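You operate a simulated robot arm through the tools that you are given. There is no shell and no other tool. Be economical: measure what you need, move in short steps, check, and stop when the job is done.

The job below is to be done with a simulated two-armed robot. You get a single attempt, and the scene is never put back.

Task
Take the can marked "wet oil" from the grey bench and leave it on the low platform. Put the teal level on the grey kneeling pad. Put the teal can on the grey bench. Take the white filter on the silver bench and put it away on the nook ledge. Put the beige wiper pad on the silver bench away on the hose ledge. Fetch the white test sign and set it on the test pad. Take the brown tape roll and leave it on the yellow bench. Open the battery box lid. Do these in any order. Set down upright: teal level, white test sign.

It is judged by the outcome, as a careful person would: the job done as asked, and still so three seconds after it is handed in. It fails if anything else is knocked over, pushed out of place, dropped, spilled or broken. Lids that push on must go on centred and level and be pressed home; caps that screw on are set level and turned clockwise until they are tight.

Robot
Two 7-joint arms with two-finger parallel grippers on one trunk, on a base that drives. Base frame: it is fixed to the floor where the robot stands at the start and does not move with it; the origin is under the middle of the robot, x ahead of it, y to its left, z up. Units: mm, degrees, N and s.
The left shoulder is at the start at [30, 119, 885], the right one opposite. With the tool pointing down near the work surface each hand reaches from about 220 to 660 mm from the robot's upright axis, wherever it stands, measured 20 degrees to its own side. Places, roughly: battery box lid [1400, -700, 800]; beige wiper pad (9x9x6 cm) [1500, 1100, 700]; brown can, grey can [500, 250, 750]; brown tape roll (7x7x5 cm) [300, 3500, 1300]; grey bench [700, 300, 600]; grey kneeling pad (29x16x3 cm) [1400, 500, 700]; hose ledge (23x107 cm) [3840, -1000, 1040]; low platform [1400, 1800, 400]; nook ledge (16x48 cm) [2000, -4180, 1220]; teal can (11x11x11 cm) [1400, 300, 700]; teal level [500, 750, 750]; test pad (10x8x2 cm) [800, 1900, 600]; white filter (10x13x4 cm) [1600, 300, 700]; white test sign [500, 1750, 750]; yellow bench [-1200, 3200, 800]. Payload 3.43 kg a hand.
Tool frame (each hand has its own): the origin (TCP) lies between the finger pads and is the grasp point; the fingertips stand 30 mm ahead of it; z points along the fingers, y is the line along which they close. The gripper opens to 94 mm. The fingers are 28 mm wide and 10 mm thick; the gripper's body (50 by 96 mm) begins 55 mm behind the TCP.
Orientation is that of the tool frame in the base frame, as a unit quaternion [w, x, y, z]. With the fingers straight down and closing along the base's y, the tool's x points along the base's -x, its y along +y and its z along -z.

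Tools
- The arms move only by the tool move_arm. It takes "left_motion", "right_motion" or both (then of equal length, played together; a hand with none holds still); each is a list that holds one entry, the list of rows, each a list of 6 numbers: the shift along the tool's x, y, z in mm, then the turn, a rotation vector about the tool's x, y, z in degrees. In form: [[[tx, ty, tz, rx, ry, rz], ...]]. A call has 1 to 20 rows; each row shifts and turns the commanded pose from where the row before left it, along the tool's axes as they then stand. "left_jaw" and "right_jaw" are, for a hand that has rows, the finger opening in mm, from 0 to 94, set as the call begins (left out, the last holds). Rows are played at 5 a second. More than 50 mm and 8.6 degrees between two rows, or a gripper value outside its range, and nothing of the call is played. Where a pose cannot be reached the arm comes as near as it can. A force on the tool above 40 N (or 10 N above the force at the start of the call, whichever is more), or a blocked arm, ends the call early, and 0.2 s more pass. Each finger travels about 72 mm/s and halts on what it meets, pressing with about 41 N; the grip force reading is that of the motor and also rises with nothing between the fingers. The clock runs only during rows and for 0.2 s after the last one: add rows that do not move to give the fingers time. It gives the time, the measured TCP pose, the force on the tool (base axes), the opening and the grip force at its end, in the units of the frame above (readings bear some noise), with the torque about the TCP (base axes, N m) and any sound that the robot's microphone picked up, and new pictures: "pictures" is both (left out), scene, wrist or none (wrist: the cameras of the hands that moved).
- Cameras (640 x 400 px; columns grow to the right, rows downward): "scene" is now at [29.1, 19.8, 1574.2]; the picture's right is [0.31, -0.95, 0.00], its down [-0.85, -0.27, -0.45] and it looks along [0.43, 0.14, -0.89] (base axes); focal length 288 px, centre (320, 200). "left" rides on the left gripper at [76, -14, -103] in its tool frame; the picture's right is [0.18, 0.98, 0.00], its down [-0.75, 0.14, -0.64] and it looks along [-0.63, 0.12, 0.77] (tool axes); focal length 243 px, centre (320, 200). "right" rides on the right gripper at [76, 14, -103] in its tool frame; the picture's right is [-0.18, 0.98, 0.00], its down [-0.75, -0.14, -0.64] and it looks along [-0.63, -0.12, 0.77] (tool axes); focal length 243 px, centre (320, 200). There is no depth. A picture from a camera that has moved, and an enlarged one, comes with that camera's place and axes in the base frame and with its lens.
- move_column(by): slides the trunk up (or, below 0, down) by that many mm; the arms and the scene camera ride with it, the base frame stays. It gives what a move gives, with no picture.
- roll_base(legs): drives the robot by 1 to 6 legs, each [ahead, turn to the left] in mm and degrees, along the robot's own axes; the way and the turn of a leg run together, so that a leg with both is an arc; at most 1500 mm and 180 degrees a leg. The arms and the cameras ride along, it lands a little off, and it stops where it bumps. It gives what a move gives, and a new picture of the scene camera.
- pan_tilt(pan, tilt): turns the head with the scene camera to pan (to the left, within 143 degrees either way) and tilt (down, from -29 to 69), counted from straight ahead of the robot. It gives what a move gives, and a new picture of the scene camera.
- close_up(camera, box): a new picture of the part [left, top, right, bottom] of that camera's present view, enlarged. No time passes.
- finish_job(): hands the job in; it is judged then, once.

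Go step by step. Nothing tells you exact positions but the pictures and the camera data: compare them with the known pose of the tool, close in by small moves and look again before you grip or let go. The budget is 217 turns and 260 pictures, counting those below and the enlarged ones. Unless the task says otherwise, let go and move clear before handing in, and close with one line.

The tools are called as a command line: name --argument value ..., lists and objects as JSON in quotes. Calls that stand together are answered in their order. move_arm: Moves the arms, as the interface text tells. Its arguments: {"type":"object","properties":{"left_motion":{"type":"array"},"left_jaw":{"type":"number"},"right_motion":{"type":"array"},"right_jaw":{"type":"number"},"pictures":{"type":"string","enum":["both","scene","wrist","none"]}},"required":[]} The other tools are called the same way: move_column (by) slides the trunk up or down; roll_base (legs) drives the base; pan_tilt (pan, tilt) turns the head that bears the scene camera; close_up (camera, box) takes an enlarged picture of a part of a camera's view; finish_job () hands the job in.

At the start:

```text
time_s: 0.0
left_eef_pos: [320.1, 420.2, 939.9]
left_ee_rot: [0.0, 0.002, 1.0, 0.0]
left_force: [-0.6, 0.2, -1.2]
left_moment: [-0.01, 0.0, 0.01]
left_grip_width: 94.0
left_grip_force: 0.1
right_eef_pos: [291.8, 54.6, 936.2]
right_ee_rot: [0.0, 0.002, 1.0, 0.0]
right_force: [0.3, 0.0, 0.3]
right_moment: [0.0, -0.01, 0.0]
right_grip_width: 93.9
right_grip_force: 0.0
trunk travel left (down, up): [-150.0, 260.0]
robot x, y, heading: [3.3, 3.2, -0.1]
head pan, tilt: [17.8, 63.4]
```

scene: 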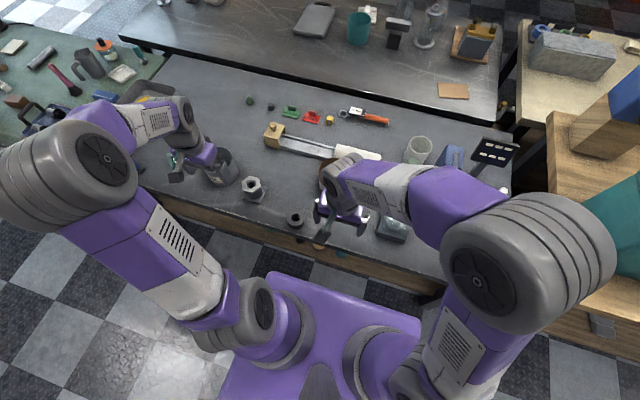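
right: 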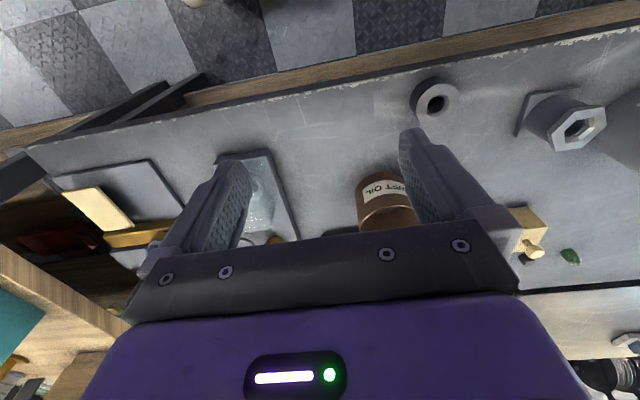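
left: 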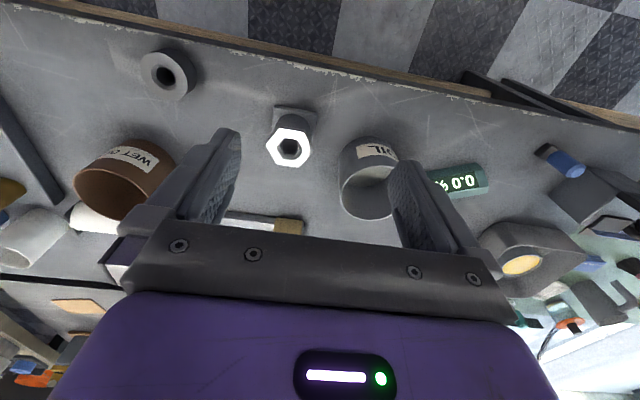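

Two cans carry labels; I'll read those first and enlarge the scene.

close_up --camera "left" --box '[60, 100, 500, 260]'

close_up --camera "right" --box '[340, 150, 440, 240]'

pan_tilt --pan 20 --tilt 40

pan_tilt --pan 75 --tilt 40

```text
1.45 times, centred on (280, 180) of left
camera zoom: at [244.5, 404.8, 1043.0], right [-0.18, 0.98, 0.0], down [0.75, 0.14, 0.64], along [0.63, 0.12, -0.77], focal length 353 px, centre (378, 229)
```

zoom: 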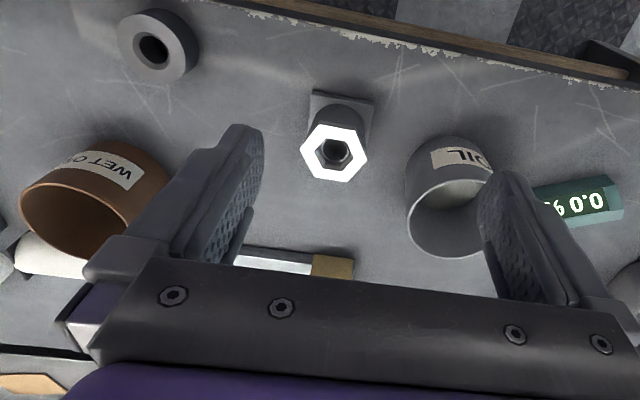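

```text
4.44 times, centred on (390, 195) of right
camera zoom: at [216.4, 69.3, 1038.9], right [0.19, 0.98, 0.0], down [0.75, -0.14, 0.64], along [0.63, -0.12, -0.77], focal length 1078 px, centre (9, 222)
```

zoom: 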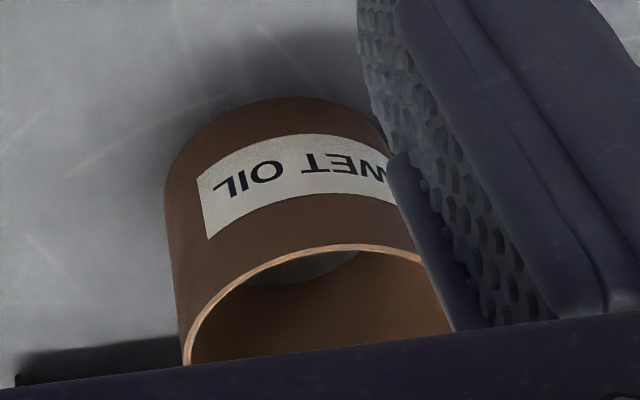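

```text
time_s: 0.9
left_eef_pos: [321.1, 419.6, 941.5]
left_ee_rot: [0.0, 0.001, 1.0, 0.0]
left_force: [-0.8, 0.7, 0.5]
left_moment: [-0.02, -0.04, -0.02]
left_grip_width: 94.1
left_grip_force: 0.0
right_eef_pos: [292.2, 55.1, 936.2]
right_ee_rot: [0.0, 0.002, 1.0, 0.0]
right_force: [0.6, 0.2, -0.8]
right_moment: [-0.01, 0.04, -0.01]
right_grip_width: 94.1
right_grip_force: 0.1
trunk travel left (down, up): [-150.0, 260.0]
robot x, y, heading: [0.4, -3.6, 0.2]
head pan, tilt: [20.0, 40.0]
camera scene: at [49.4, 29.7, 1604.7], right [0.34, -0.94, 0.0], down [-0.6, -0.22, -0.77], along [0.72, 0.26, -0.64], focal length 288 px, centre (320, 200)
```

scene: 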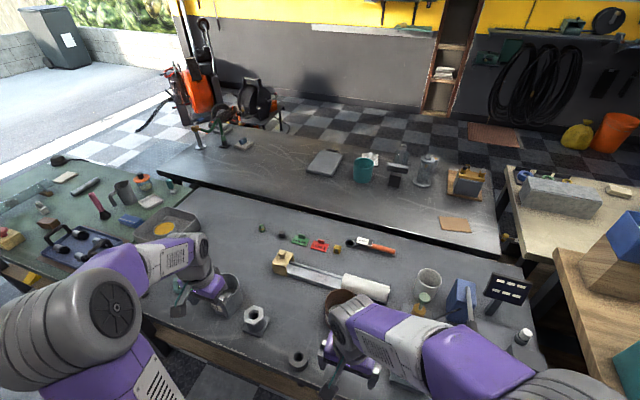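

```text
time_s: 2.1
left_eef_pos: [319.8, 420.3, 940.6]
left_ee_rot: [0.0, 0.002, 1.0, 0.0]
left_force: [-0.3, -0.5, 0.1]
left_moment: [0.04, 0.01, -0.01]
left_grip_width: 93.9
left_grip_force: 0.1
right_eef_pos: [292.5, 53.9, 936.1]
right_ee_rot: [0.0, 0.002, 1.0, 0.001]
right_force: [0.5, -0.1, 0.0]
right_moment: [-0.02, -0.01, 0.02]
right_grip_width: 94.1
right_grip_force: 0.1
trunk travel left (down, up): [-150.0, 260.0]
robot x, y, heading: [0.4, -1.0, -0.1]
head pan, tilt: [75.0, 40.0]
camera scene: at [-8.4, 82.7, 1604.8], right [0.97, -0.26, 0.0], down [-0.17, -0.62, -0.77], along [0.2, 0.74, -0.64], focal length 288 px, centre (320, 200)
```

scene: 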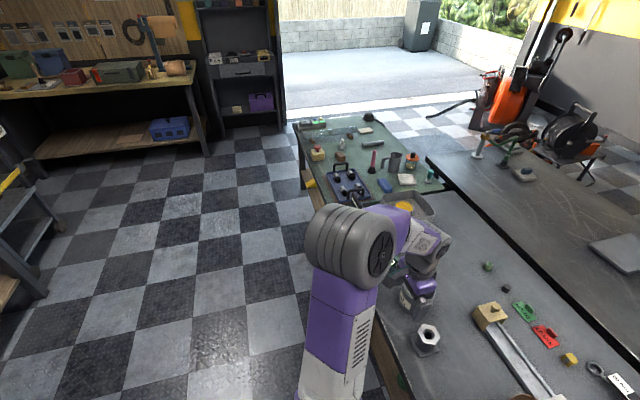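

The brown can is the "WET OIL" one, rim at about [521,130,730]. I'll survey the room before planning routes.

pan_tilt --pan 50 --tilt 25

pan_tilt --pan -30 --tilt 30

pan_tilt --pan -95 --tilt 30

pan_tilt --pan 130 --tilt 25

```text
time_s: 3.0
left_eef_pos: [321.6, 419.8, 940.2]
left_ee_rot: [0.0, 0.002, 1.0, -0.001]
left_force: [0.4, -0.4, 1.2]
left_moment: [-0.02, 0.0, -0.02]
left_grip_width: 93.9
left_grip_force: 0.1
right_eef_pos: [291.5, 54.4, 935.2]
right_ee_rot: [0.001, 0.002, 1.0, 0.001]
right_force: [0.2, 0.8, -0.8]
right_moment: [0.03, 0.0, 0.0]
right_grip_width: 93.7
right_grip_force: 0.0
trunk travel left (down, up): [-150.0, 260.0]
robot x, y, heading: [-4.2, 0.8, 0.1]
head pan, tilt: [50.0, 25.0]
camera scene: at [28.7, 71.2, 1628.1], right [0.77, -0.64, 0.0], down [-0.27, -0.32, -0.91], along [0.58, 0.69, -0.42], focal length 288 px, centre (320, 200)
```

scene: 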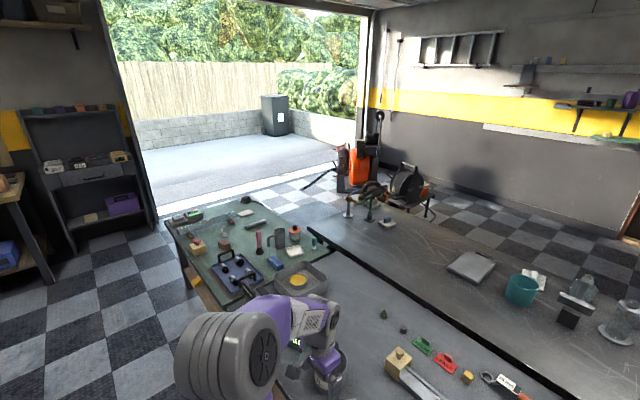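

```text
time_s: 4.5
left_eef_pos: [321.0, 419.8, 940.2]
left_ee_rot: [0.0, 0.002, 1.0, 0.0]
left_force: [-0.9, 0.5, 0.1]
left_moment: [0.04, -0.01, -0.01]
left_grip_width: 93.9
left_grip_force: 0.1
right_eef_pos: [292.2, 54.8, 934.7]
right_ee_rot: [0.0, 0.002, 1.0, 0.0]
right_force: [-0.1, 0.3, 0.1]
right_moment: [0.01, -0.03, -0.04]
right_grip_width: 93.9
right_grip_force: 0.0
trunk travel left (down, up): [-150.0, 260.0]
robot x, y, heading: [0.3, 0.2, 0.3]
head pan, tilt: [-30.0, 30.0]
camera scene: at [47.9, -44.6, 1620.2], right [-0.5, -0.87, 0.0], down [-0.43, 0.25, -0.87], along [0.75, -0.43, -0.5], focal length 288 px, centre (320, 200)
```

scene: 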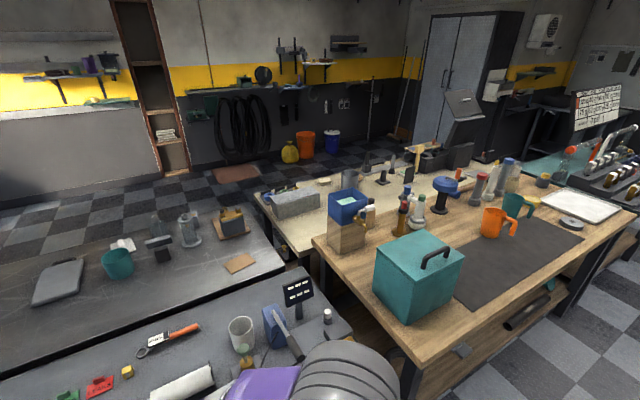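

```text
time_s: 5.9
left_eef_pos: [321.2, 421.4, 940.7]
left_ee_rot: [0.0, 0.002, 1.0, 0.0]
left_force: [0.8, 0.1, -0.1]
left_moment: [-0.01, 0.01, 0.03]
left_grip_width: 93.9
left_grip_force: 0.1
right_eef_pos: [291.3, 55.5, 936.5]
right_ee_rot: [0.0, 0.002, 1.0, -0.001]
right_force: [0.0, -0.1, 0.3]
right_moment: [0.03, -0.03, 0.0]
right_grip_width: 94.0
right_grip_force: 0.1
trunk travel left (down, up): [-150.0, 260.0]
robot x, y, heading: [-2.5, -2.6, 0.0]
head pan, tilt: [-95.0, 30.0]
camera scene: at [-38.3, -89.5, 1620.2], right [-1.0, 0.09, 0.0], down [0.04, 0.5, -0.87], along [-0.07, -0.86, -0.5], focal length 288 px, centre (320, 200)
```

scene: 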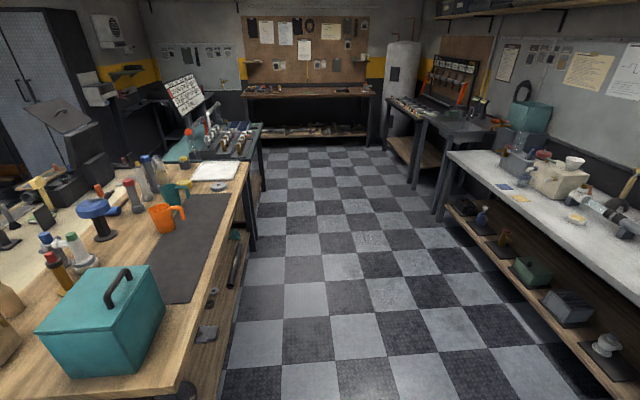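

```text
time_s: 9.1
left_eef_pos: [321.5, 419.5, 940.0]
left_ee_rot: [0.0, 0.002, 1.0, 0.0]
left_force: [0.3, 0.8, -0.2]
left_moment: [0.02, 0.01, 0.02]
left_grip_width: 94.0
left_grip_force: 0.0
right_eef_pos: [292.2, 55.3, 935.4]
right_ee_rot: [0.0, 0.001, 1.0, 0.0]
right_force: [0.6, -0.1, 0.2]
right_moment: [-0.04, 0.0, -0.01]
right_grip_width: 94.2
right_grip_force: 0.0
trunk travel left (down, up): [-150.0, 260.0]
robot x, y, heading: [-0.9, 1.6, 0.1]
head pan, tilt: [130.0, 25.0]
camera scene: at [-89.7, 71.2, 1628.1], right [0.77, 0.64, 0.0], down [0.27, -0.32, -0.91], along [-0.58, 0.69, -0.42], focal length 288 px, centre (320, 200)
```

scene: 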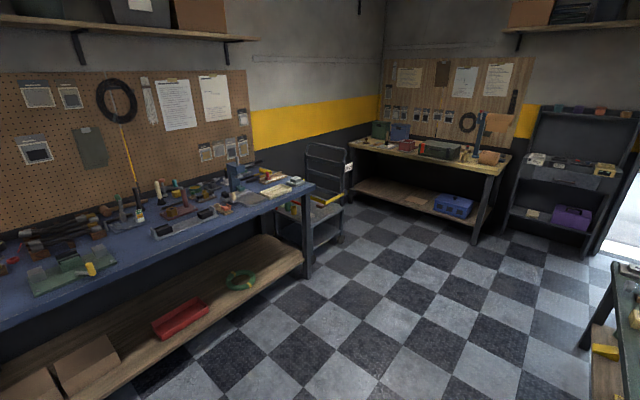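

The benches, aisles and the yellow bench are now clear to me. First I'll inspect the wet-oil can by moving the right hand in above it.

move_arm --right_motion '[[[-40, 20, 0, 0, 0, 0], [-40, 20, 0, 0, 0, 0], [-28, 15, 0, 0, 0, 0], [0, 0, 0, 0, 0, 0]]]'

pan_tilt --pan 35 --tilt 50

```text
time_s: 10.1
left_eef_pos: [320.0, 419.5, 939.9]
left_ee_rot: [-0.001, 0.002, 1.0, 0.0]
left_force: [0.2, -0.1, -0.1]
left_moment: [0.0, -0.02, 0.05]
left_grip_width: 94.0
left_grip_force: 0.1
right_eef_pos: [400.5, 109.1, 937.2]
right_ee_rot: [0.0, 0.003, 1.0, 0.0]
right_force: [-0.2, -0.8, 0.5]
right_moment: [-0.02, -0.04, 0.01]
right_grip_width: 93.8
right_grip_force: 0.1
trunk travel left (down, up): [-150.0, 260.0]
robot x, y, heading: [1.7, 1.8, 0.1]
head pan, tilt: [130.0, 25.0]
camera scene: at [-90.2, 70.9, 1628.1], right [0.77, 0.64, 0.0], down [0.27, -0.32, -0.91], along [-0.58, 0.69, -0.42], focal length 288 px, centre (320, 200)
camera right: at [324.6, 123.1, 1040.8], right [0.19, 0.98, 0.0], down [0.75, -0.14, 0.64], along [0.63, -0.12, -0.77], focal length 243 px, centre (320, 200)
```

scene: 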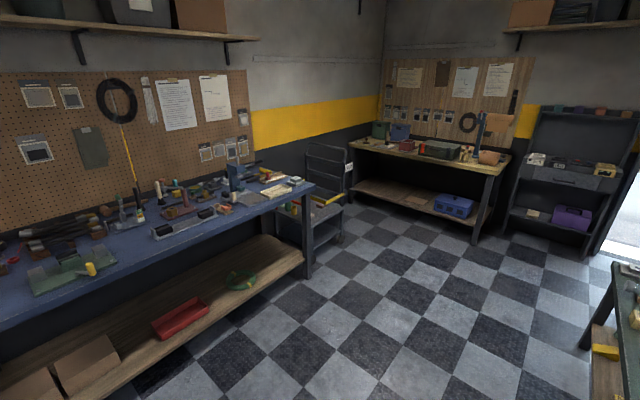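
right: 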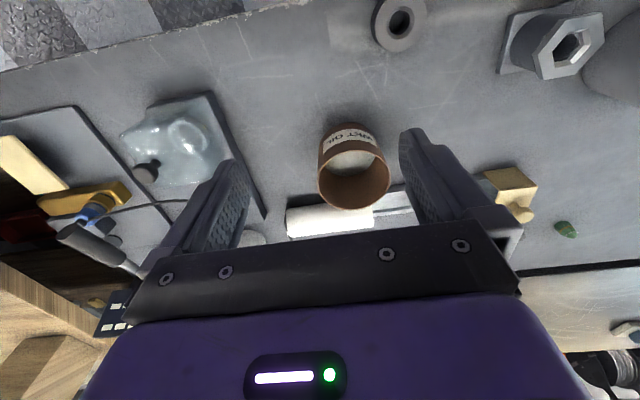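

```text
time_s: 11.8
left_eef_pos: [321.6, 419.4, 940.8]
left_ee_rot: [0.0, 0.002, 1.0, 0.0]
left_force: [-0.3, -0.4, 0.3]
left_moment: [-0.01, 0.01, 0.01]
left_grip_width: 93.9
left_grip_force: 0.0
right_eef_pos: [401.7, 108.4, 937.8]
right_ee_rot: [0.0, 0.001, 1.0, 0.0]
right_force: [-0.2, -0.4, -0.1]
right_moment: [-0.02, 0.0, -0.01]
right_grip_width: 93.8
right_grip_force: 0.1
trunk travel left (down, up): [-150.0, 260.0]
robot x, y, heading: [-1.9, 1.8, 0.2]
head pan, tilt: [35.0, 50.0]
camera scene: at [32.5, 44.8, 1590.7], right [0.57, -0.82, 0.0], down [-0.63, -0.44, -0.64], along [0.53, 0.37, -0.77], focal length 288 px, centre (320, 200)
```

scene: 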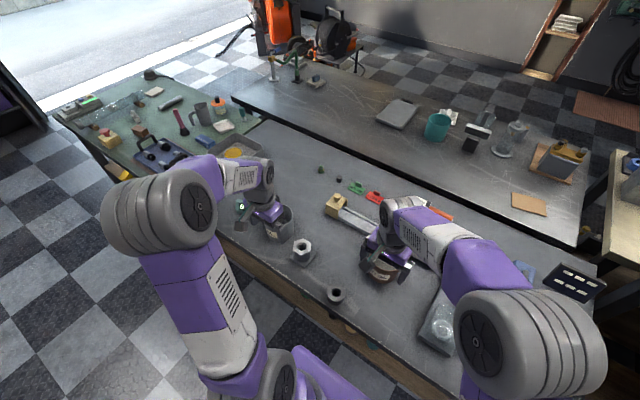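

The can's rim is at about [537,134,743] and roughly 108 mm across, too wide to span, so I will pinch its right wall. I'll move above that wall with the jaws half open and look.

move_arm --right_motion '[[[-45, -10, 25, 0, 0, 0], [-45, -10, 25, 0, 0, 0], [-46, -7, 25, 0, 0, 0], [0, 0, 0, 0, 0, 0]]]' --right_jaw 50 --pictures "wrist"

```text
refused: row 1 steps farther than a row can; nothing moved
```

move_arm --right_motion '[[[-34, -7, 20, 0, 0, 0], [-34, -7, 20, 0, 0, 0], [-34, -7, 20, 0, 0, 0], [-34, -6, 20, 0, 0, 0], [0, 0, 0, 0, 0, 0]]]' --right_jaw 50 --pictures "wrist"

```text
time_s: 13.0
left_eef_pos: [321.5, 420.1, 941.4]
left_ee_rot: [0.0, 0.002, 1.0, 0.001]
left_force: [-0.3, 0.7, -0.5]
left_moment: [-0.02, -0.02, 0.03]
left_grip_width: 94.1
left_grip_force: 0.1
right_eef_pos: [538.0, 82.0, 856.4]
right_ee_rot: [0.0, 0.001, 1.0, 0.001]
right_force: [0.2, -1.2, 0.1]
right_moment: [-0.01, -0.01, -0.02]
right_grip_width: 50.0
right_grip_force: 0.1
trunk travel left (down, up): [-150.0, 260.0]
robot x, y, heading: [-0.8, -2.1, -0.3]
head pan, tilt: [35.0, 50.0]
camera right: at [461.2, 95.9, 958.9], right [0.19, 0.98, 0.0], down [0.75, -0.14, 0.64], along [0.63, -0.12, -0.77], focal length 243 px, centre (320, 200)
```

right: 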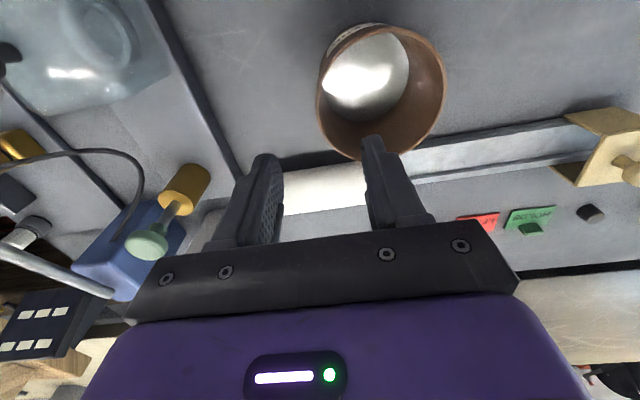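

The view confirms it: centre about [532,134], right wall at y≈82, and the can is empty or nearly so. I'll descend astride the wall and grip.

move_arm --right_motion '[[[6, 0, 36, 0, 0, 0], [0, 0, 40, 0, 0, 0], [0, 0, 20, 0, 0, 0], [0, 0, 10, 0, 0, 0], [0, 0, 0, 0, 0, 0]]]' --pictures "wrist"

move_arm --right_motion '[[[0, 0, 0, 0, 0, 0], [0, 0, 0, 0, 0, 0], [0, 0, 0, 0, 0, 0], [0, 0, 0, 0, 0, 0], [0, 0, 0, 0, 0, 0]]]' --right_jaw 0 --pictures "wrist"

```text
time_s: 14.2
left_eef_pos: [321.8, 419.6, 941.0]
left_ee_rot: [0.0, 0.001, 1.0, 0.0]
left_force: [-0.3, 0.3, -0.4]
left_moment: [0.03, 0.0, -0.02]
left_grip_width: 94.0
left_grip_force: 0.1
right_eef_pos: [530.1, 82.9, 749.4]
right_ee_rot: [0.0, 0.001, 1.0, 0.0]
right_force: [-0.3, 0.3, -1.3]
right_moment: [-0.01, 0.02, 0.04]
right_grip_width: 50.0
right_grip_force: 0.1
trunk travel left (down, up): [-150.0, 260.0]
robot x, y, heading: [-2.1, -2.9, 0.2]
head pan, tilt: [35.0, 50.0]
camera right: at [454.6, 96.7, 852.8], right [0.19, 0.98, 0.0], down [0.75, -0.14, 0.64], along [0.63, -0.12, -0.77], focal length 243 px, centre (320, 200)
```

right: 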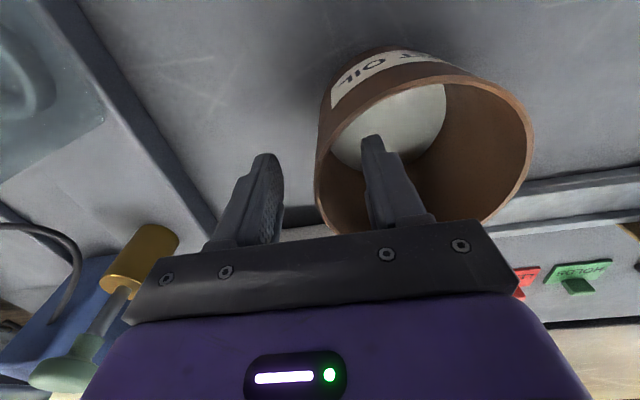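

```text
time_s: 15.4
left_eef_pos: [320.9, 420.7, 939.4]
left_ee_rot: [0.0, 0.002, 1.0, 0.0]
left_force: [0.1, 0.1, 0.3]
left_moment: [0.02, 0.0, -0.05]
left_grip_width: 93.7
left_grip_force: 0.0
right_eef_pos: [529.6, 82.6, 751.3]
right_ee_rot: [-0.001, 0.002, 1.0, 0.001]
right_force: [0.6, 0.4, 1.2]
right_moment: [0.26, 0.22, -0.01]
right_grip_width: 8.5
right_grip_force: 41.1
trunk travel left (down, up): [-150.0, 260.0]
robot x, y, heading: [1.3, 3.6, -0.1]
head pan, tilt: [35.0, 50.0]
camera right: at [454.5, 96.9, 853.3], right [0.19, 0.98, 0.0], down [0.75, -0.14, 0.64], along [0.63, -0.12, -0.77], focal length 243 px, centre (320, 200)
```

right: 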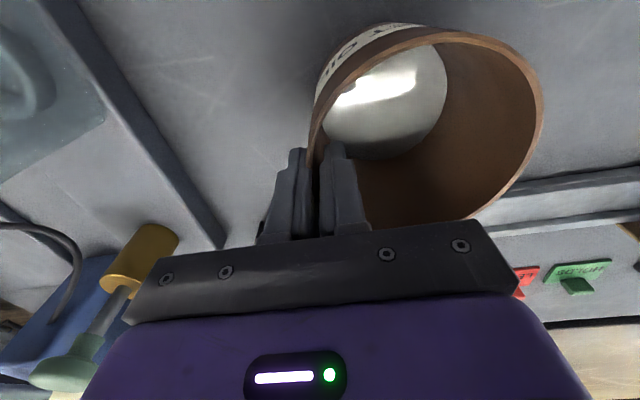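

The wall is gripped. I'll lift straight up and then draw back.

move_arm --right_motion '[[[0, 0, -15, 0, 0, 0], [0, 0, -30, 0, 0, 0], [0, 0, -40, 0, 0, 0], [0, 0, -40, 0, 0, 0], [0, 0, -40, 0, 0, 0], [0, 0, -35, 0, 0, 0], [0, 0, 0, 0, 0, 0]]]' --pictures "both"

```text
time_s: 17.0
left_eef_pos: [320.9, 420.1, 939.7]
left_ee_rot: [0.0, 0.002, 1.0, 0.0]
left_force: [-0.1, -0.3, 0.3]
left_moment: [-0.03, 0.02, 0.05]
left_grip_width: 93.9
left_grip_force: 0.0
right_eef_pos: [531.9, 81.6, 952.1]
right_ee_rot: [-0.001, 0.002, 1.0, 0.0]
right_force: [-0.4, 0.1, -3.0]
right_moment: [-0.19, 0.01, 0.01]
right_grip_width: 8.2
right_grip_force: 40.6
trunk travel left (down, up): [-150.0, 260.0]
robot x, y, heading: [0.9, -0.4, 0.1]
head pan, tilt: [35.0, 50.0]
camera scene: at [33.0, 44.9, 1590.6], right [0.57, -0.82, 0.0], down [-0.63, -0.44, -0.64], along [0.53, 0.37, -0.77], focal length 288 px, centre (320, 200)
camera right: at [454.7, 96.0, 1054.2], right [0.19, 0.98, 0.0], down [0.75, -0.14, 0.64], along [0.63, -0.12, -0.77], focal length 243 px, centre (320, 200)
```

scene: 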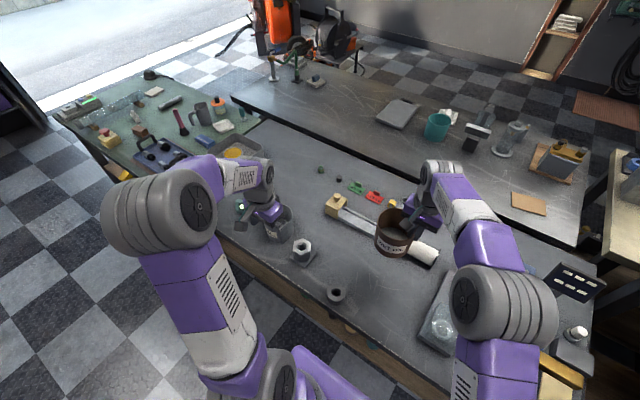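
right: 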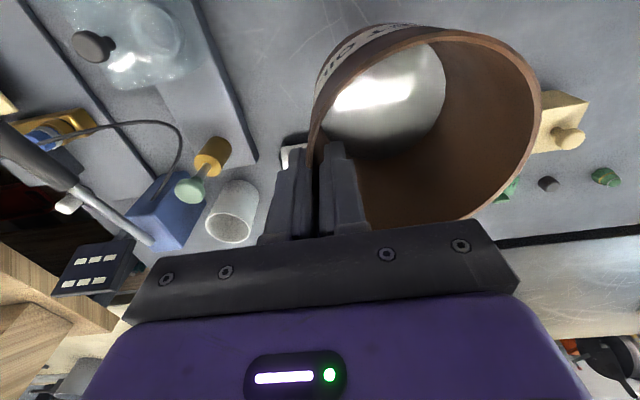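

Lifted cleanly (about 3 N). I'll draw the can in, then drive along the bench towards the teal level.

move_arm --right_motion '[[[40, -10, 0, 0, 0, 0], [45, -10, 0, 0, 0, 0], [45, -10, 0, 0, 0, 0], [45, -10, 0, 0, 0, 0], [0, 0, 0, 0, 0, 0]]]' --pictures "none"

roll_base --legs '[[0, 90], [480, 0], [0, -90]]'

```text
time_s: 18.2
left_eef_pos: [321.5, 420.8, 940.0]
left_ee_rot: [-0.001, 0.002, 1.0, -0.001]
left_force: [0.2, -0.5, 0.4]
left_moment: [-0.03, 0.01, 0.01]
left_grip_width: 93.9
left_grip_force: 0.0
right_eef_pos: [356.8, 42.2, 949.4]
right_ee_rot: [0.0, 0.002, 1.0, 0.001]
right_force: [-0.5, -0.4, -2.4]
right_moment: [-0.18, -0.01, -0.01]
right_grip_width: 8.1
right_grip_force: 41.3
trunk travel left (down, up): [-150.0, 260.0]
robot x, y, heading: [0.3, 3.1, 0.2]
head pan, tilt: [35.0, 50.0]
```

```text
time_s: 28.7
left_eef_pos: [277.0, 919.5, 940.1]
left_ee_rot: [0.0, -0.03, 1.0, -0.001]
left_force: [0.8, -0.2, 0.6]
left_moment: [0.02, 0.0, 0.0]
left_grip_width: 93.7
left_grip_force: 0.1
right_eef_pos: [335.7, 544.4, 949.8]
right_ee_rot: [0.0, -0.031, 1.0, 0.0]
right_force: [-0.3, 0.2, -3.4]
right_moment: [-0.13, 0.02, -0.02]
right_grip_width: 8.3
right_grip_force: 41.7
trunk travel left (down, up): [-150.0, 260.0]
robot x, y, heading: [-19.9, 482.3, 3.7]
head pan, tilt: [35.0, 50.0]
camera scene: at [13.3, 527.3, 1590.6], right [0.63, -0.78, 0.0], down [-0.6, -0.48, -0.64], along [0.5, 0.4, -0.77], focal length 288 px, centre (320, 200)
```

scene: 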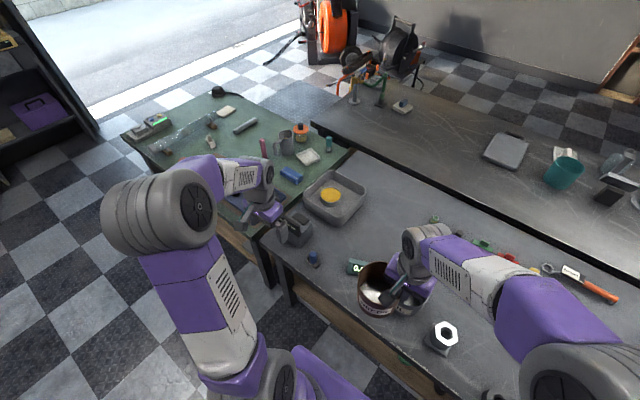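

The level lies at about [455,724]. I'll move the can aside and bring the left hand over to look.

move_arm --left_motion '[[[-10, -45, 0, 0, 0, 0], [-10, -45, 0, 0, 0, 0], [-10, -45, 0, 0, 0, 0], [-10, -45, 0, 0, 0, 0], [0, -13, 0, 0, 0, 0]]]' --right_motion '[[[0, -30, 0, 0, 0, 0], [0, -40, 0, 0, 0, 0], [0, -40, 0, 0, 0, 0], [0, -20, 0, 0, 0, 0], [0, 0, 0, 0, 0, 0]]]'

```text
time_s: 29.9
left_eef_pos: [326.7, 727.9, 940.6]
left_ee_rot: [0.0, -0.03, 1.0, 0.0]
left_force: [-0.7, 0.2, -0.5]
left_moment: [0.0, -0.02, -0.01]
left_grip_width: 93.9
left_grip_force: 0.0
right_eef_pos: [342.4, 417.5, 951.0]
right_ee_rot: [-0.001, -0.031, 1.0, 0.0]
right_force: [-0.6, 0.4, -3.1]
right_moment: [-0.13, 0.0, 0.02]
right_grip_width: 8.4
right_grip_force: 41.6
trunk travel left (down, up): [-150.0, 260.0]
robot x, y, heading: [-18.6, 483.4, 3.6]
head pan, tilt: [35.0, 50.0]
camera scene: at [13.0, 527.5, 1590.6], right [0.63, -0.78, 0.0], down [-0.6, -0.48, -0.64], along [0.5, 0.4, -0.77], focal length 288 px, centre (320, 200)
camera right: at [266.1, 426.5, 1053.4], right [0.12, 0.99, 0.0], down [0.76, -0.1, 0.64], along [0.64, -0.08, -0.77], focal length 243 px, centre (320, 200)
camera left: at [252.6, 708.1, 1043.1], right [-0.24, 0.97, 0.0], down [0.74, 0.19, 0.64], along [0.62, 0.16, -0.77], focal length 243 px, centre (320, 200)
```

scene: 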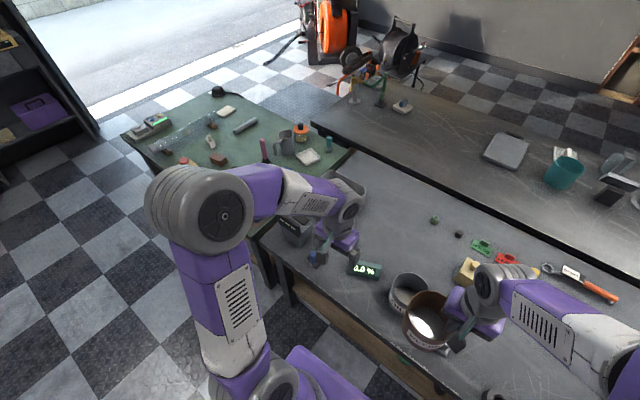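
right: 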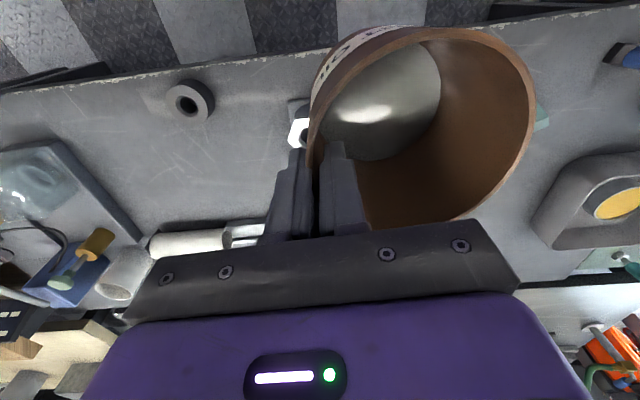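
left: 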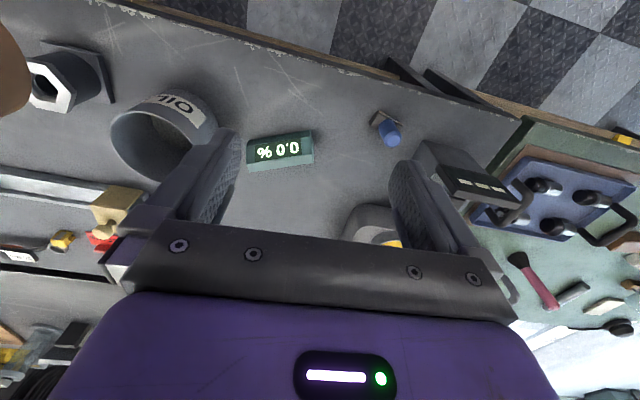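

close_up --camera "left" --box '[220, 110, 340, 190]'

close_up --camera "scene" --box '[320, 240, 400, 290]'

```text
5.00 times, centred on (280, 150) of left
camera zoom: at [252.6, 708.1, 1043.1], right [-0.24, 0.97, 0.0], down [0.74, 0.19, 0.64], along [0.62, 0.16, -0.77], focal length 1213 px, centre (520, 450)
```

zoom: 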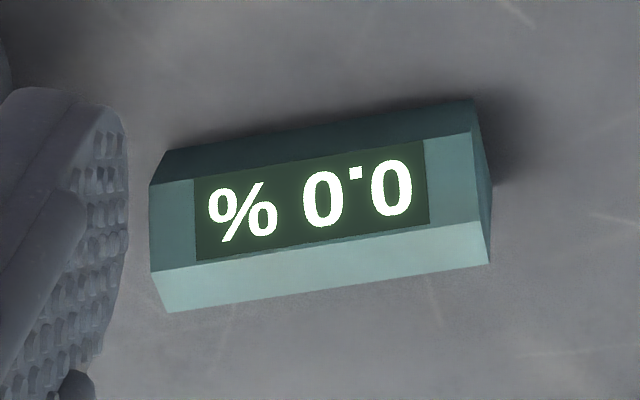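

```text
8.00 times, centred on (360, 265) of scene
camera zoom: at [13.0, 527.5, 1590.6], right [0.63, -0.78, 0.0], down [-0.6, -0.48, -0.64], along [0.5, 0.4, -0.77], focal length 2301 px, centre (0, -320)
```

zoom: 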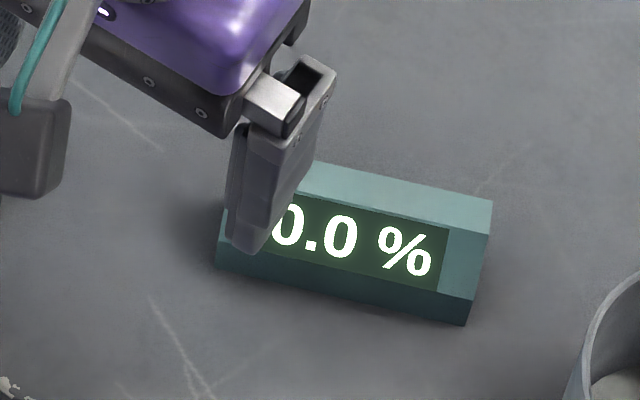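

The level is a wedge box about 116×45 mm at [472,692], its long axis turned about 24° off y. I'll turn the left gripper 70° so that it closes across the narrow side.

move_arm --left_motion '[[[0, 0, 8, 0, 0, 8], [0, 0, 8, 0, 0, 8], [0, 0, 8, 0, 0, 8], [0, 0, 8, 0, 0, 8], [0, 0, 8, 0, 0, 8], [0, 0, 8, 0, 0, 8], [0, 0, 8, 0, 0, 8], [0, 0, 8, 0, 0, 8], [0, 0, 8, 0, 0, 6], [0, 0, 0, 0, 0, 0]]]' --pictures "wrist"

```text
time_s: 32.1
left_eef_pos: [328.1, 729.6, 868.3]
left_ee_rot: [0.0, 0.55, 0.835, 0.001]
left_force: [-0.2, 0.5, -0.4]
left_moment: [-0.02, 0.01, 0.04]
left_grip_width: 94.1
left_grip_force: 0.1
right_eef_pos: [342.4, 417.1, 950.6]
right_ee_rot: [-0.001, -0.031, 1.0, 0.0]
right_force: [-0.2, -0.6, -2.4]
right_moment: [-0.14, -0.05, 0.0]
right_grip_width: 8.4
right_grip_force: 40.8
trunk travel left (down, up): [-150.0, 260.0]
robot x, y, heading: [-17.4, 479.2, 3.5]
head pan, tilt: [35.0, 50.0]
camera left: at [284.9, 792.9, 971.1], right [0.83, 0.56, 0.0], down [0.43, -0.64, 0.64], along [0.36, -0.53, -0.77], focal length 243 px, centre (320, 200)
```

left: 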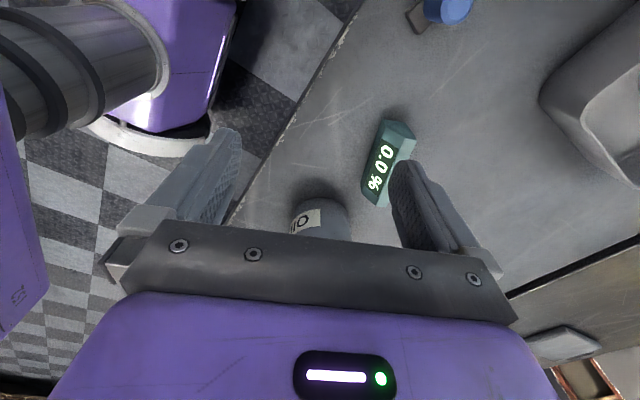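

move_arm --left_motion '[[[-24, 30, 18, 0, 0, 0], [-24, 30, 18, 0, 0, 0], [-24, 29, 18, 0, 0, 0], [-22, 29, 18, 0, 0, 0], [0, 0, 0, 0, 0, 0]]]' --pictures "wrist"

```text
time_s: 33.3
left_eef_pos: [474.2, 689.9, 798.7]
left_ee_rot: [0.0, 0.549, 0.836, 0.001]
left_force: [0.9, 0.3, 0.3]
left_moment: [-0.01, -0.01, -0.01]
left_grip_width: 93.7
left_grip_force: 0.1
right_eef_pos: [343.4, 418.2, 952.1]
right_ee_rot: [0.0, -0.031, 1.0, 0.001]
right_force: [0.2, -0.7, -3.5]
right_moment: [-0.14, -0.02, -0.03]
right_grip_width: 8.4
right_grip_force: 40.9
trunk travel left (down, up): [-150.0, 260.0]
robot x, y, heading: [-15.5, 483.5, 3.8]
head pan, tilt: [35.0, 50.0]
camera left: at [430.3, 753.4, 900.8], right [0.83, 0.56, 0.0], down [0.43, -0.64, 0.64], along [0.36, -0.53, -0.77], focal length 243 px, centre (320, 200)
```

left: 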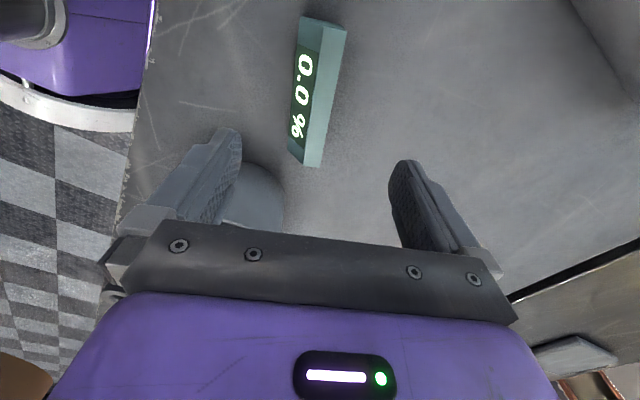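

move_arm --left_motion '[[[0, -5, 40, 0, 0, 0], [0, 0, 40, 0, 0, 0], [0, 0, 30, 0, 0, 0], [0, 0, 0, 0, 0, 0]]]' --pictures "both"

```text
time_s: 34.3
left_eef_pos: [466.9, 690.2, 686.7]
left_ee_rot: [0.0, 0.548, 0.836, 0.001]
left_force: [-0.2, -0.7, -0.1]
left_moment: [-0.02, -0.02, 0.03]
left_grip_width: 93.9
left_grip_force: 0.0
right_eef_pos: [343.0, 417.7, 951.8]
right_ee_rot: [0.001, -0.031, 1.0, 0.0]
right_force: [-0.4, -0.4, -2.7]
right_moment: [-0.17, -0.04, -0.01]
right_grip_width: 8.4
right_grip_force: 41.1
trunk travel left (down, up): [-150.0, 260.0]
robot x, y, heading: [-16.0, 482.1, 4.0]
head pan, tilt: [35.0, 50.0]
camera scene: at [13.0, 527.3, 1590.7], right [0.63, -0.78, 0.0], down [-0.6, -0.48, -0.64], along [0.5, 0.4, -0.77], focal length 288 px, centre (320, 200)
camera left: at [424.6, 752.4, 789.7], right [0.83, 0.56, 0.0], down [0.43, -0.64, 0.64], along [0.36, -0.53, -0.77], focal length 243 px, centre (320, 200)
```

scene: 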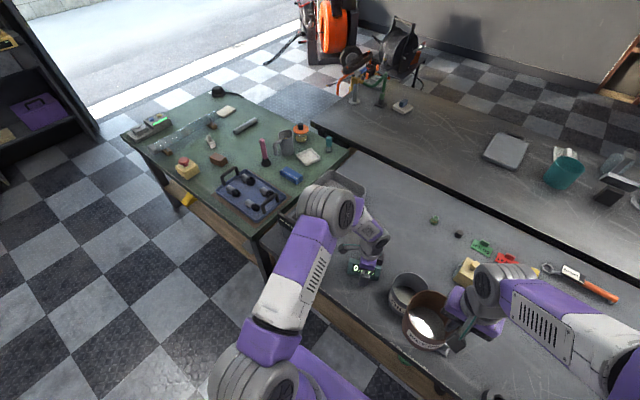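
left: 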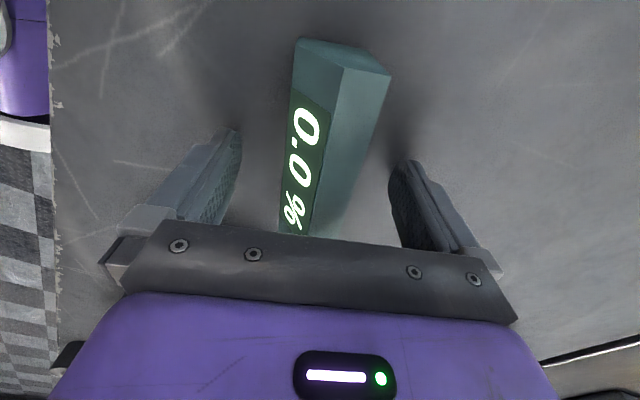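

The level sits between the fingers. I'll lower gently, stopping at a touch if the bench comes first, then close.

move_arm --left_motion '[[[0, 0, 5, 0, 0, 0], [0, 0, 5, 0, 0, 0], [0, 0, 4, 0, 0, 0], [0, 0, 4, 0, 0, 0], [0, 0, 0, 0, 0, 0]]]' --pictures "none"

move_arm --left_motion '[[[0, 0, 0, 0, 0, 0], [0, 0, 0, 0, 0, 0], [0, 0, 0, 0, 0, 0], [0, 0, 0, 0, 0, 0], [0, 0, 0, 0, 0, 0]]]' --left_jaw 0 --pictures "wrist"

```text
time_s: 35.1
left_eef_pos: [467.8, 688.3, 680.0]
left_ee_rot: [0.0, 0.549, 0.836, 0.002]
left_force: [-10.9, -0.8, 24.2]
left_moment: [-0.81, 1.28, -0.22]
left_grip_width: 93.8
left_grip_force: 0.0
right_eef_pos: [342.0, 416.6, 952.1]
right_ee_rot: [0.0, -0.031, 1.0, 0.0]
right_force: [0.0, 0.8, -3.6]
right_moment: [-0.12, -0.01, 0.01]
right_grip_width: 8.4
right_grip_force: 41.3
trunk travel left (down, up): [-150.0, 260.0]
robot x, y, heading: [-15.6, 477.7, 3.8]
head pan, tilt: [35.0, 50.0]
stopped in row 3 (left hand): the force on the tool passed its limit at 48 N (the readings are from after the stop); the commanded pose is now the measured one
```

```text
time_s: 36.3
left_eef_pos: [470.1, 688.2, 680.2]
left_ee_rot: [0.002, 0.549, 0.836, 0.003]
left_force: [-11.6, -10.2, 34.1]
left_moment: [-0.47, 1.02, 0.22]
left_grip_width: 36.5
left_grip_force: 40.6
right_eef_pos: [340.8, 415.3, 952.1]
right_ee_rot: [0.0, -0.03, 1.0, 0.001]
right_force: [-0.3, -0.3, -3.2]
right_moment: [-0.09, -0.02, 0.01]
right_grip_width: 8.4
right_grip_force: 41.0
trunk travel left (down, up): [-150.0, 260.0]
robot x, y, heading: [-16.5, 482.8, 3.5]
head pan, tilt: [35.0, 50.0]
camera left: at [425.5, 750.5, 782.4], right [0.83, 0.56, 0.01], down [0.42, -0.64, 0.64], along [0.36, -0.53, -0.77], focal length 243 px, centre (320, 200)
```

left: 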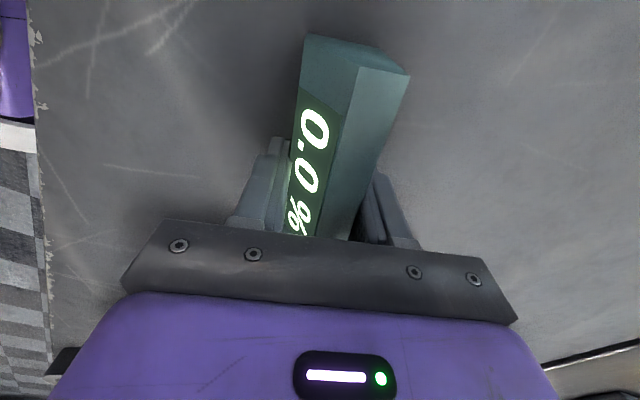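

The bench top is at z≈650, and the level is gripped at 36 mm. I'll lift it to carrying height.

move_arm --left_motion '[[[0, 0, -5, 0, 0, 0], [0, 0, -25, 0, 0, 0], [0, 0, -40, 0, 0, 0], [0, 0, -45, 0, 0, 0], [0, 0, -45, 0, 0, 0], [0, 0, -45, 0, 0, 0], [0, 0, -45, 0, 0, 0], [30, -35, -15, 0, 0, 0], [30, -35, 0, 0, 0, 0], [30, -35, 0, 0, 0, 0], [0, 0, 0, 0, 0, 0]]]' --pictures "both"

```text
time_s: 38.7
left_eef_pos: [338.3, 729.2, 941.9]
left_ee_rot: [-0.001, 0.549, 0.836, 0.001]
left_force: [0.1, 0.4, -1.6]
left_moment: [0.0, 0.0, -0.02]
left_grip_width: 35.4
left_grip_force: 41.1
right_eef_pos: [342.9, 417.9, 951.2]
right_ee_rot: [-0.001, -0.03, 1.0, 0.0]
right_force: [0.1, 0.4, -3.1]
right_moment: [-0.15, -0.03, 0.04]
right_grip_width: 8.5
right_grip_force: 40.7
trunk travel left (down, up): [-150.0, 260.0]
robot x, y, heading: [-15.3, 480.5, 3.5]
head pan, tilt: [35.0, 50.0]
camera scene: at [14.1, 527.2, 1590.6], right [0.63, -0.78, 0.0], down [-0.6, -0.48, -0.64], along [0.5, 0.4, -0.77], focal length 288 px, centre (320, 200)
camera left: at [294.4, 792.4, 1044.3], right [0.83, 0.56, 0.0], down [0.43, -0.64, 0.64], along [0.36, -0.53, -0.77], focal length 243 px, centre (320, 200)
```

scene: 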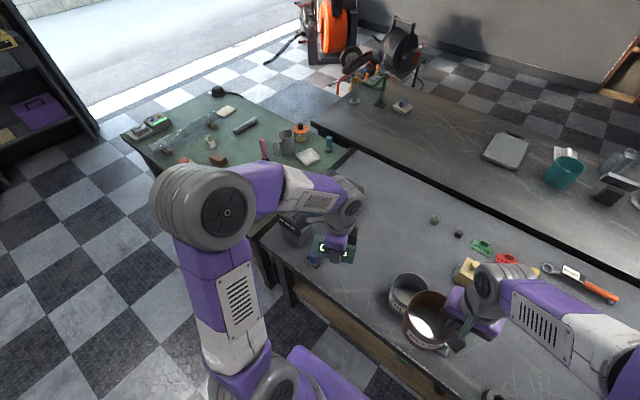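
left: 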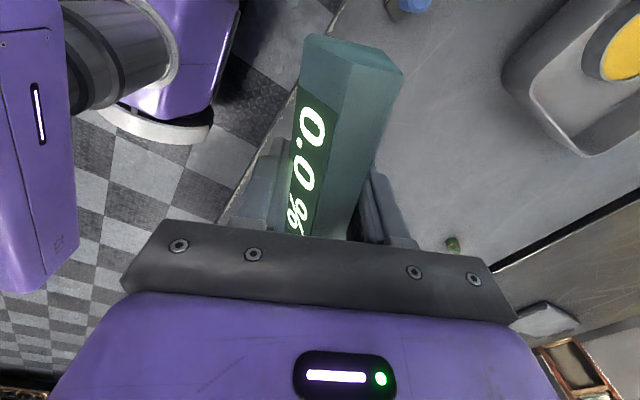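

close_up --camera "scene" --box '[110, 75, 350, 225]'

```text
2.67 times, centred on (230, 150) of scene
camera zoom: at [14.1, 527.2, 1590.6], right [0.63, -0.78, 0.0], down [-0.6, -0.48, -0.64], along [0.5, 0.4, -0.77], focal length 767 px, centre (560, 333)
```

zoom: 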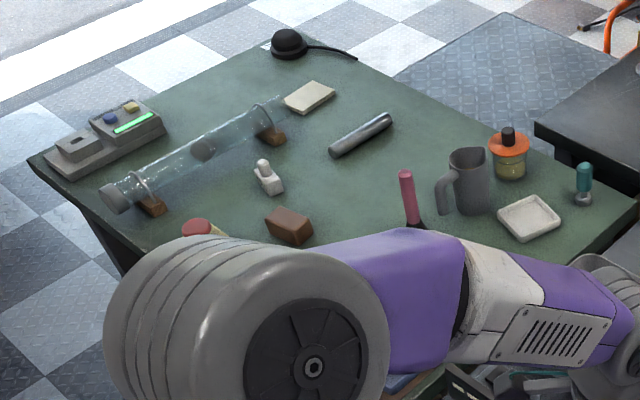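

The test pad looks to be the beige block near [794,1830], the sign the small white piece near [555,1655], and the low platform the tread plate at x 1226–1667, y up to about 2090. I'll drive north past the green bench.

roll_base --legs '[[0, 86.5], [1000, 0], [960, 0], [0, -88]]'

```text
time_s: 55.9
left_eef_pos: [346.5, 2666.6, 942.0]
left_ee_rot: [0.0, 0.566, 0.824, 0.001]
left_force: [-0.1, 1.2, -1.5]
left_moment: [0.03, 0.0, -0.04]
left_grip_width: 34.9
left_grip_force: 41.1
right_eef_pos: [338.3, 2355.0, 951.0]
right_ee_rot: [0.001, -0.01, 1.0, 0.0]
right_force: [0.7, -0.3, -3.6]
right_moment: [-0.14, 0.01, -0.01]
right_grip_width: 8.6
right_grip_force: 41.0
trunk travel left (down, up): [-150.0, 260.0]
robot x, y, heading: [-22.5, 2430.9, 1.1]
head pan, tilt: [35.0, 50.0]
camera scene: at [13.5, 2478.0, 1590.6], right [0.59, -0.81, 0.0], down [-0.62, -0.45, -0.64], along [0.52, 0.38, -0.77], focal length 288 px, centre (320, 200)
```

scene: 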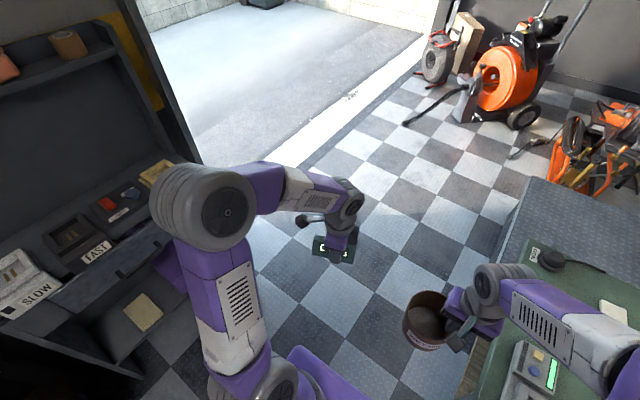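

The brown roll is visible atop the shelf unit. I'll continue to the platform's north side and face it.

roll_base --legs '[[1470, -1], [0, -90]]'

pan_tilt --pan 0 --tilt 50

pan_tilt --pan 40 --tilt 40

```text
time_s: 65.3
left_eef_pos: [1844.2, 2372.2, 942.7]
left_ee_rot: [0.001, 0.848, 0.53, 0.002]
left_force: [0.9, -0.4, -1.5]
left_moment: [0.0, 0.03, -0.01]
left_grip_width: 34.6
left_grip_force: 41.7
right_eef_pos: [1610.8, 2165.5, 950.8]
right_ee_rot: [-0.002, 0.39, 0.921, 0.001]
right_force: [0.3, -0.5, -3.5]
right_moment: [-0.07, 0.11, -0.03]
right_grip_width: 8.4
right_grip_force: 41.1
trunk travel left (down, up): [-150.0, 260.0]
robot x, y, heading: [1435.3, 2491.7, -45.3]
head pan, tilt: [35.0, 50.0]
stopped in leg 2: the robot was blocked; the commanded pose is now the measured one
camera scene: at [1490.0, 2498.8, 1590.7], right [-0.18, -0.98, 0.0], down [-0.75, 0.14, -0.64], along [0.63, -0.11, -0.77], focal length 288 px, centre (320, 200)
```

scene: 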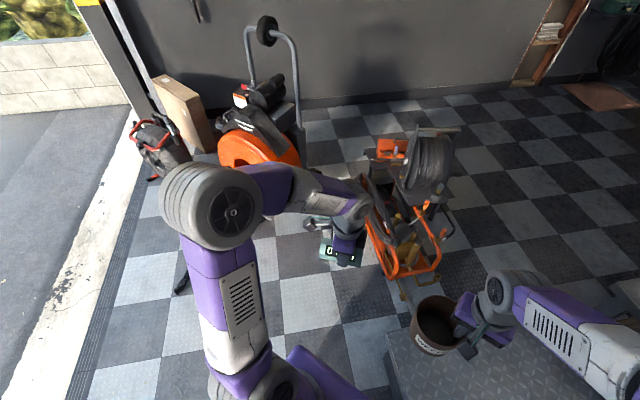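

```text
time_s: 66.3
left_eef_pos: [1846.2, 2374.1, 941.2]
left_ee_rot: [0.0, 0.847, 0.531, 0.001]
left_force: [0.0, -0.5, -0.4]
left_moment: [-0.01, 0.0, 0.01]
left_grip_width: 34.8
left_grip_force: 40.4
right_eef_pos: [1610.8, 2165.5, 950.6]
right_ee_rot: [0.0, 0.39, 0.921, 0.001]
right_force: [-0.5, -0.6, -2.0]
right_moment: [-0.12, 0.11, 0.02]
right_grip_width: 8.2
right_grip_force: 41.1
trunk travel left (down, up): [-150.0, 260.0]
robot x, y, heading: [1434.0, 2491.5, -45.3]
head pan, tilt: [0.0, 50.0]
camera scene: at [1469.6, 2460.0, 1590.6], right [-0.71, -0.71, 0.0], down [-0.54, 0.54, -0.64], along [0.45, -0.45, -0.77], focal length 288 px, centre (320, 200)
```

scene: 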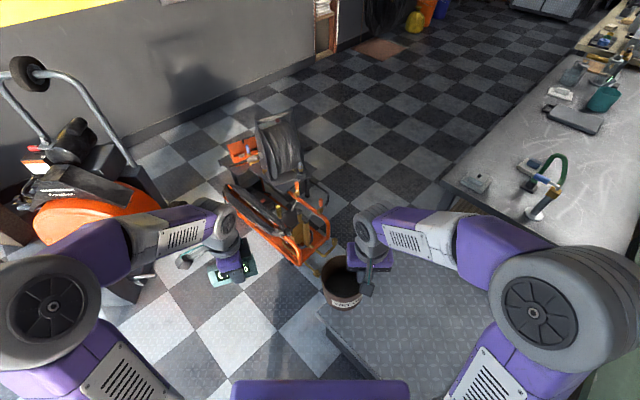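

```text
time_s: 67.4
left_eef_pos: [1846.5, 2374.3, 941.9]
left_ee_rot: [0.0, 0.847, 0.531, 0.001]
left_force: [0.3, -0.4, -0.9]
left_moment: [0.01, 0.02, 0.0]
left_grip_width: 34.9
left_grip_force: 41.0
right_eef_pos: [1613.3, 2167.2, 951.8]
right_ee_rot: [-0.001, 0.388, 0.922, 0.0]
right_force: [0.0, -1.0, -3.5]
right_moment: [-0.12, 0.1, 0.02]
right_grip_width: 8.2
right_grip_force: 40.6
trunk travel left (down, up): [-150.0, 260.0]
robot x, y, heading: [1434.6, 2497.3, -45.4]
head pan, tilt: [40.0, 40.0]
camera scene: at [1499.8, 2506.7, 1604.8], right [-0.09, -1.0, 0.0], down [-0.64, 0.06, -0.77], along [0.76, -0.07, -0.64], focal length 288 px, centre (320, 200)
```

scene: 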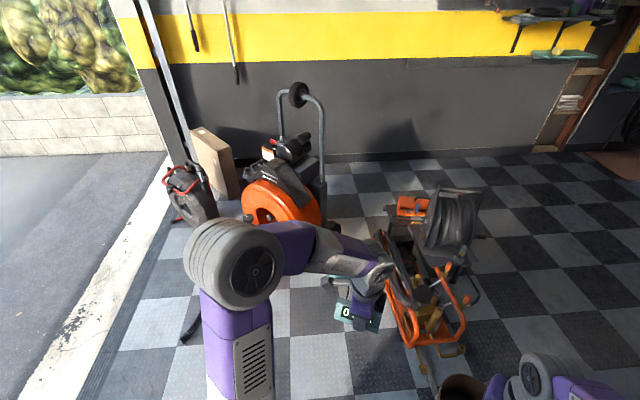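

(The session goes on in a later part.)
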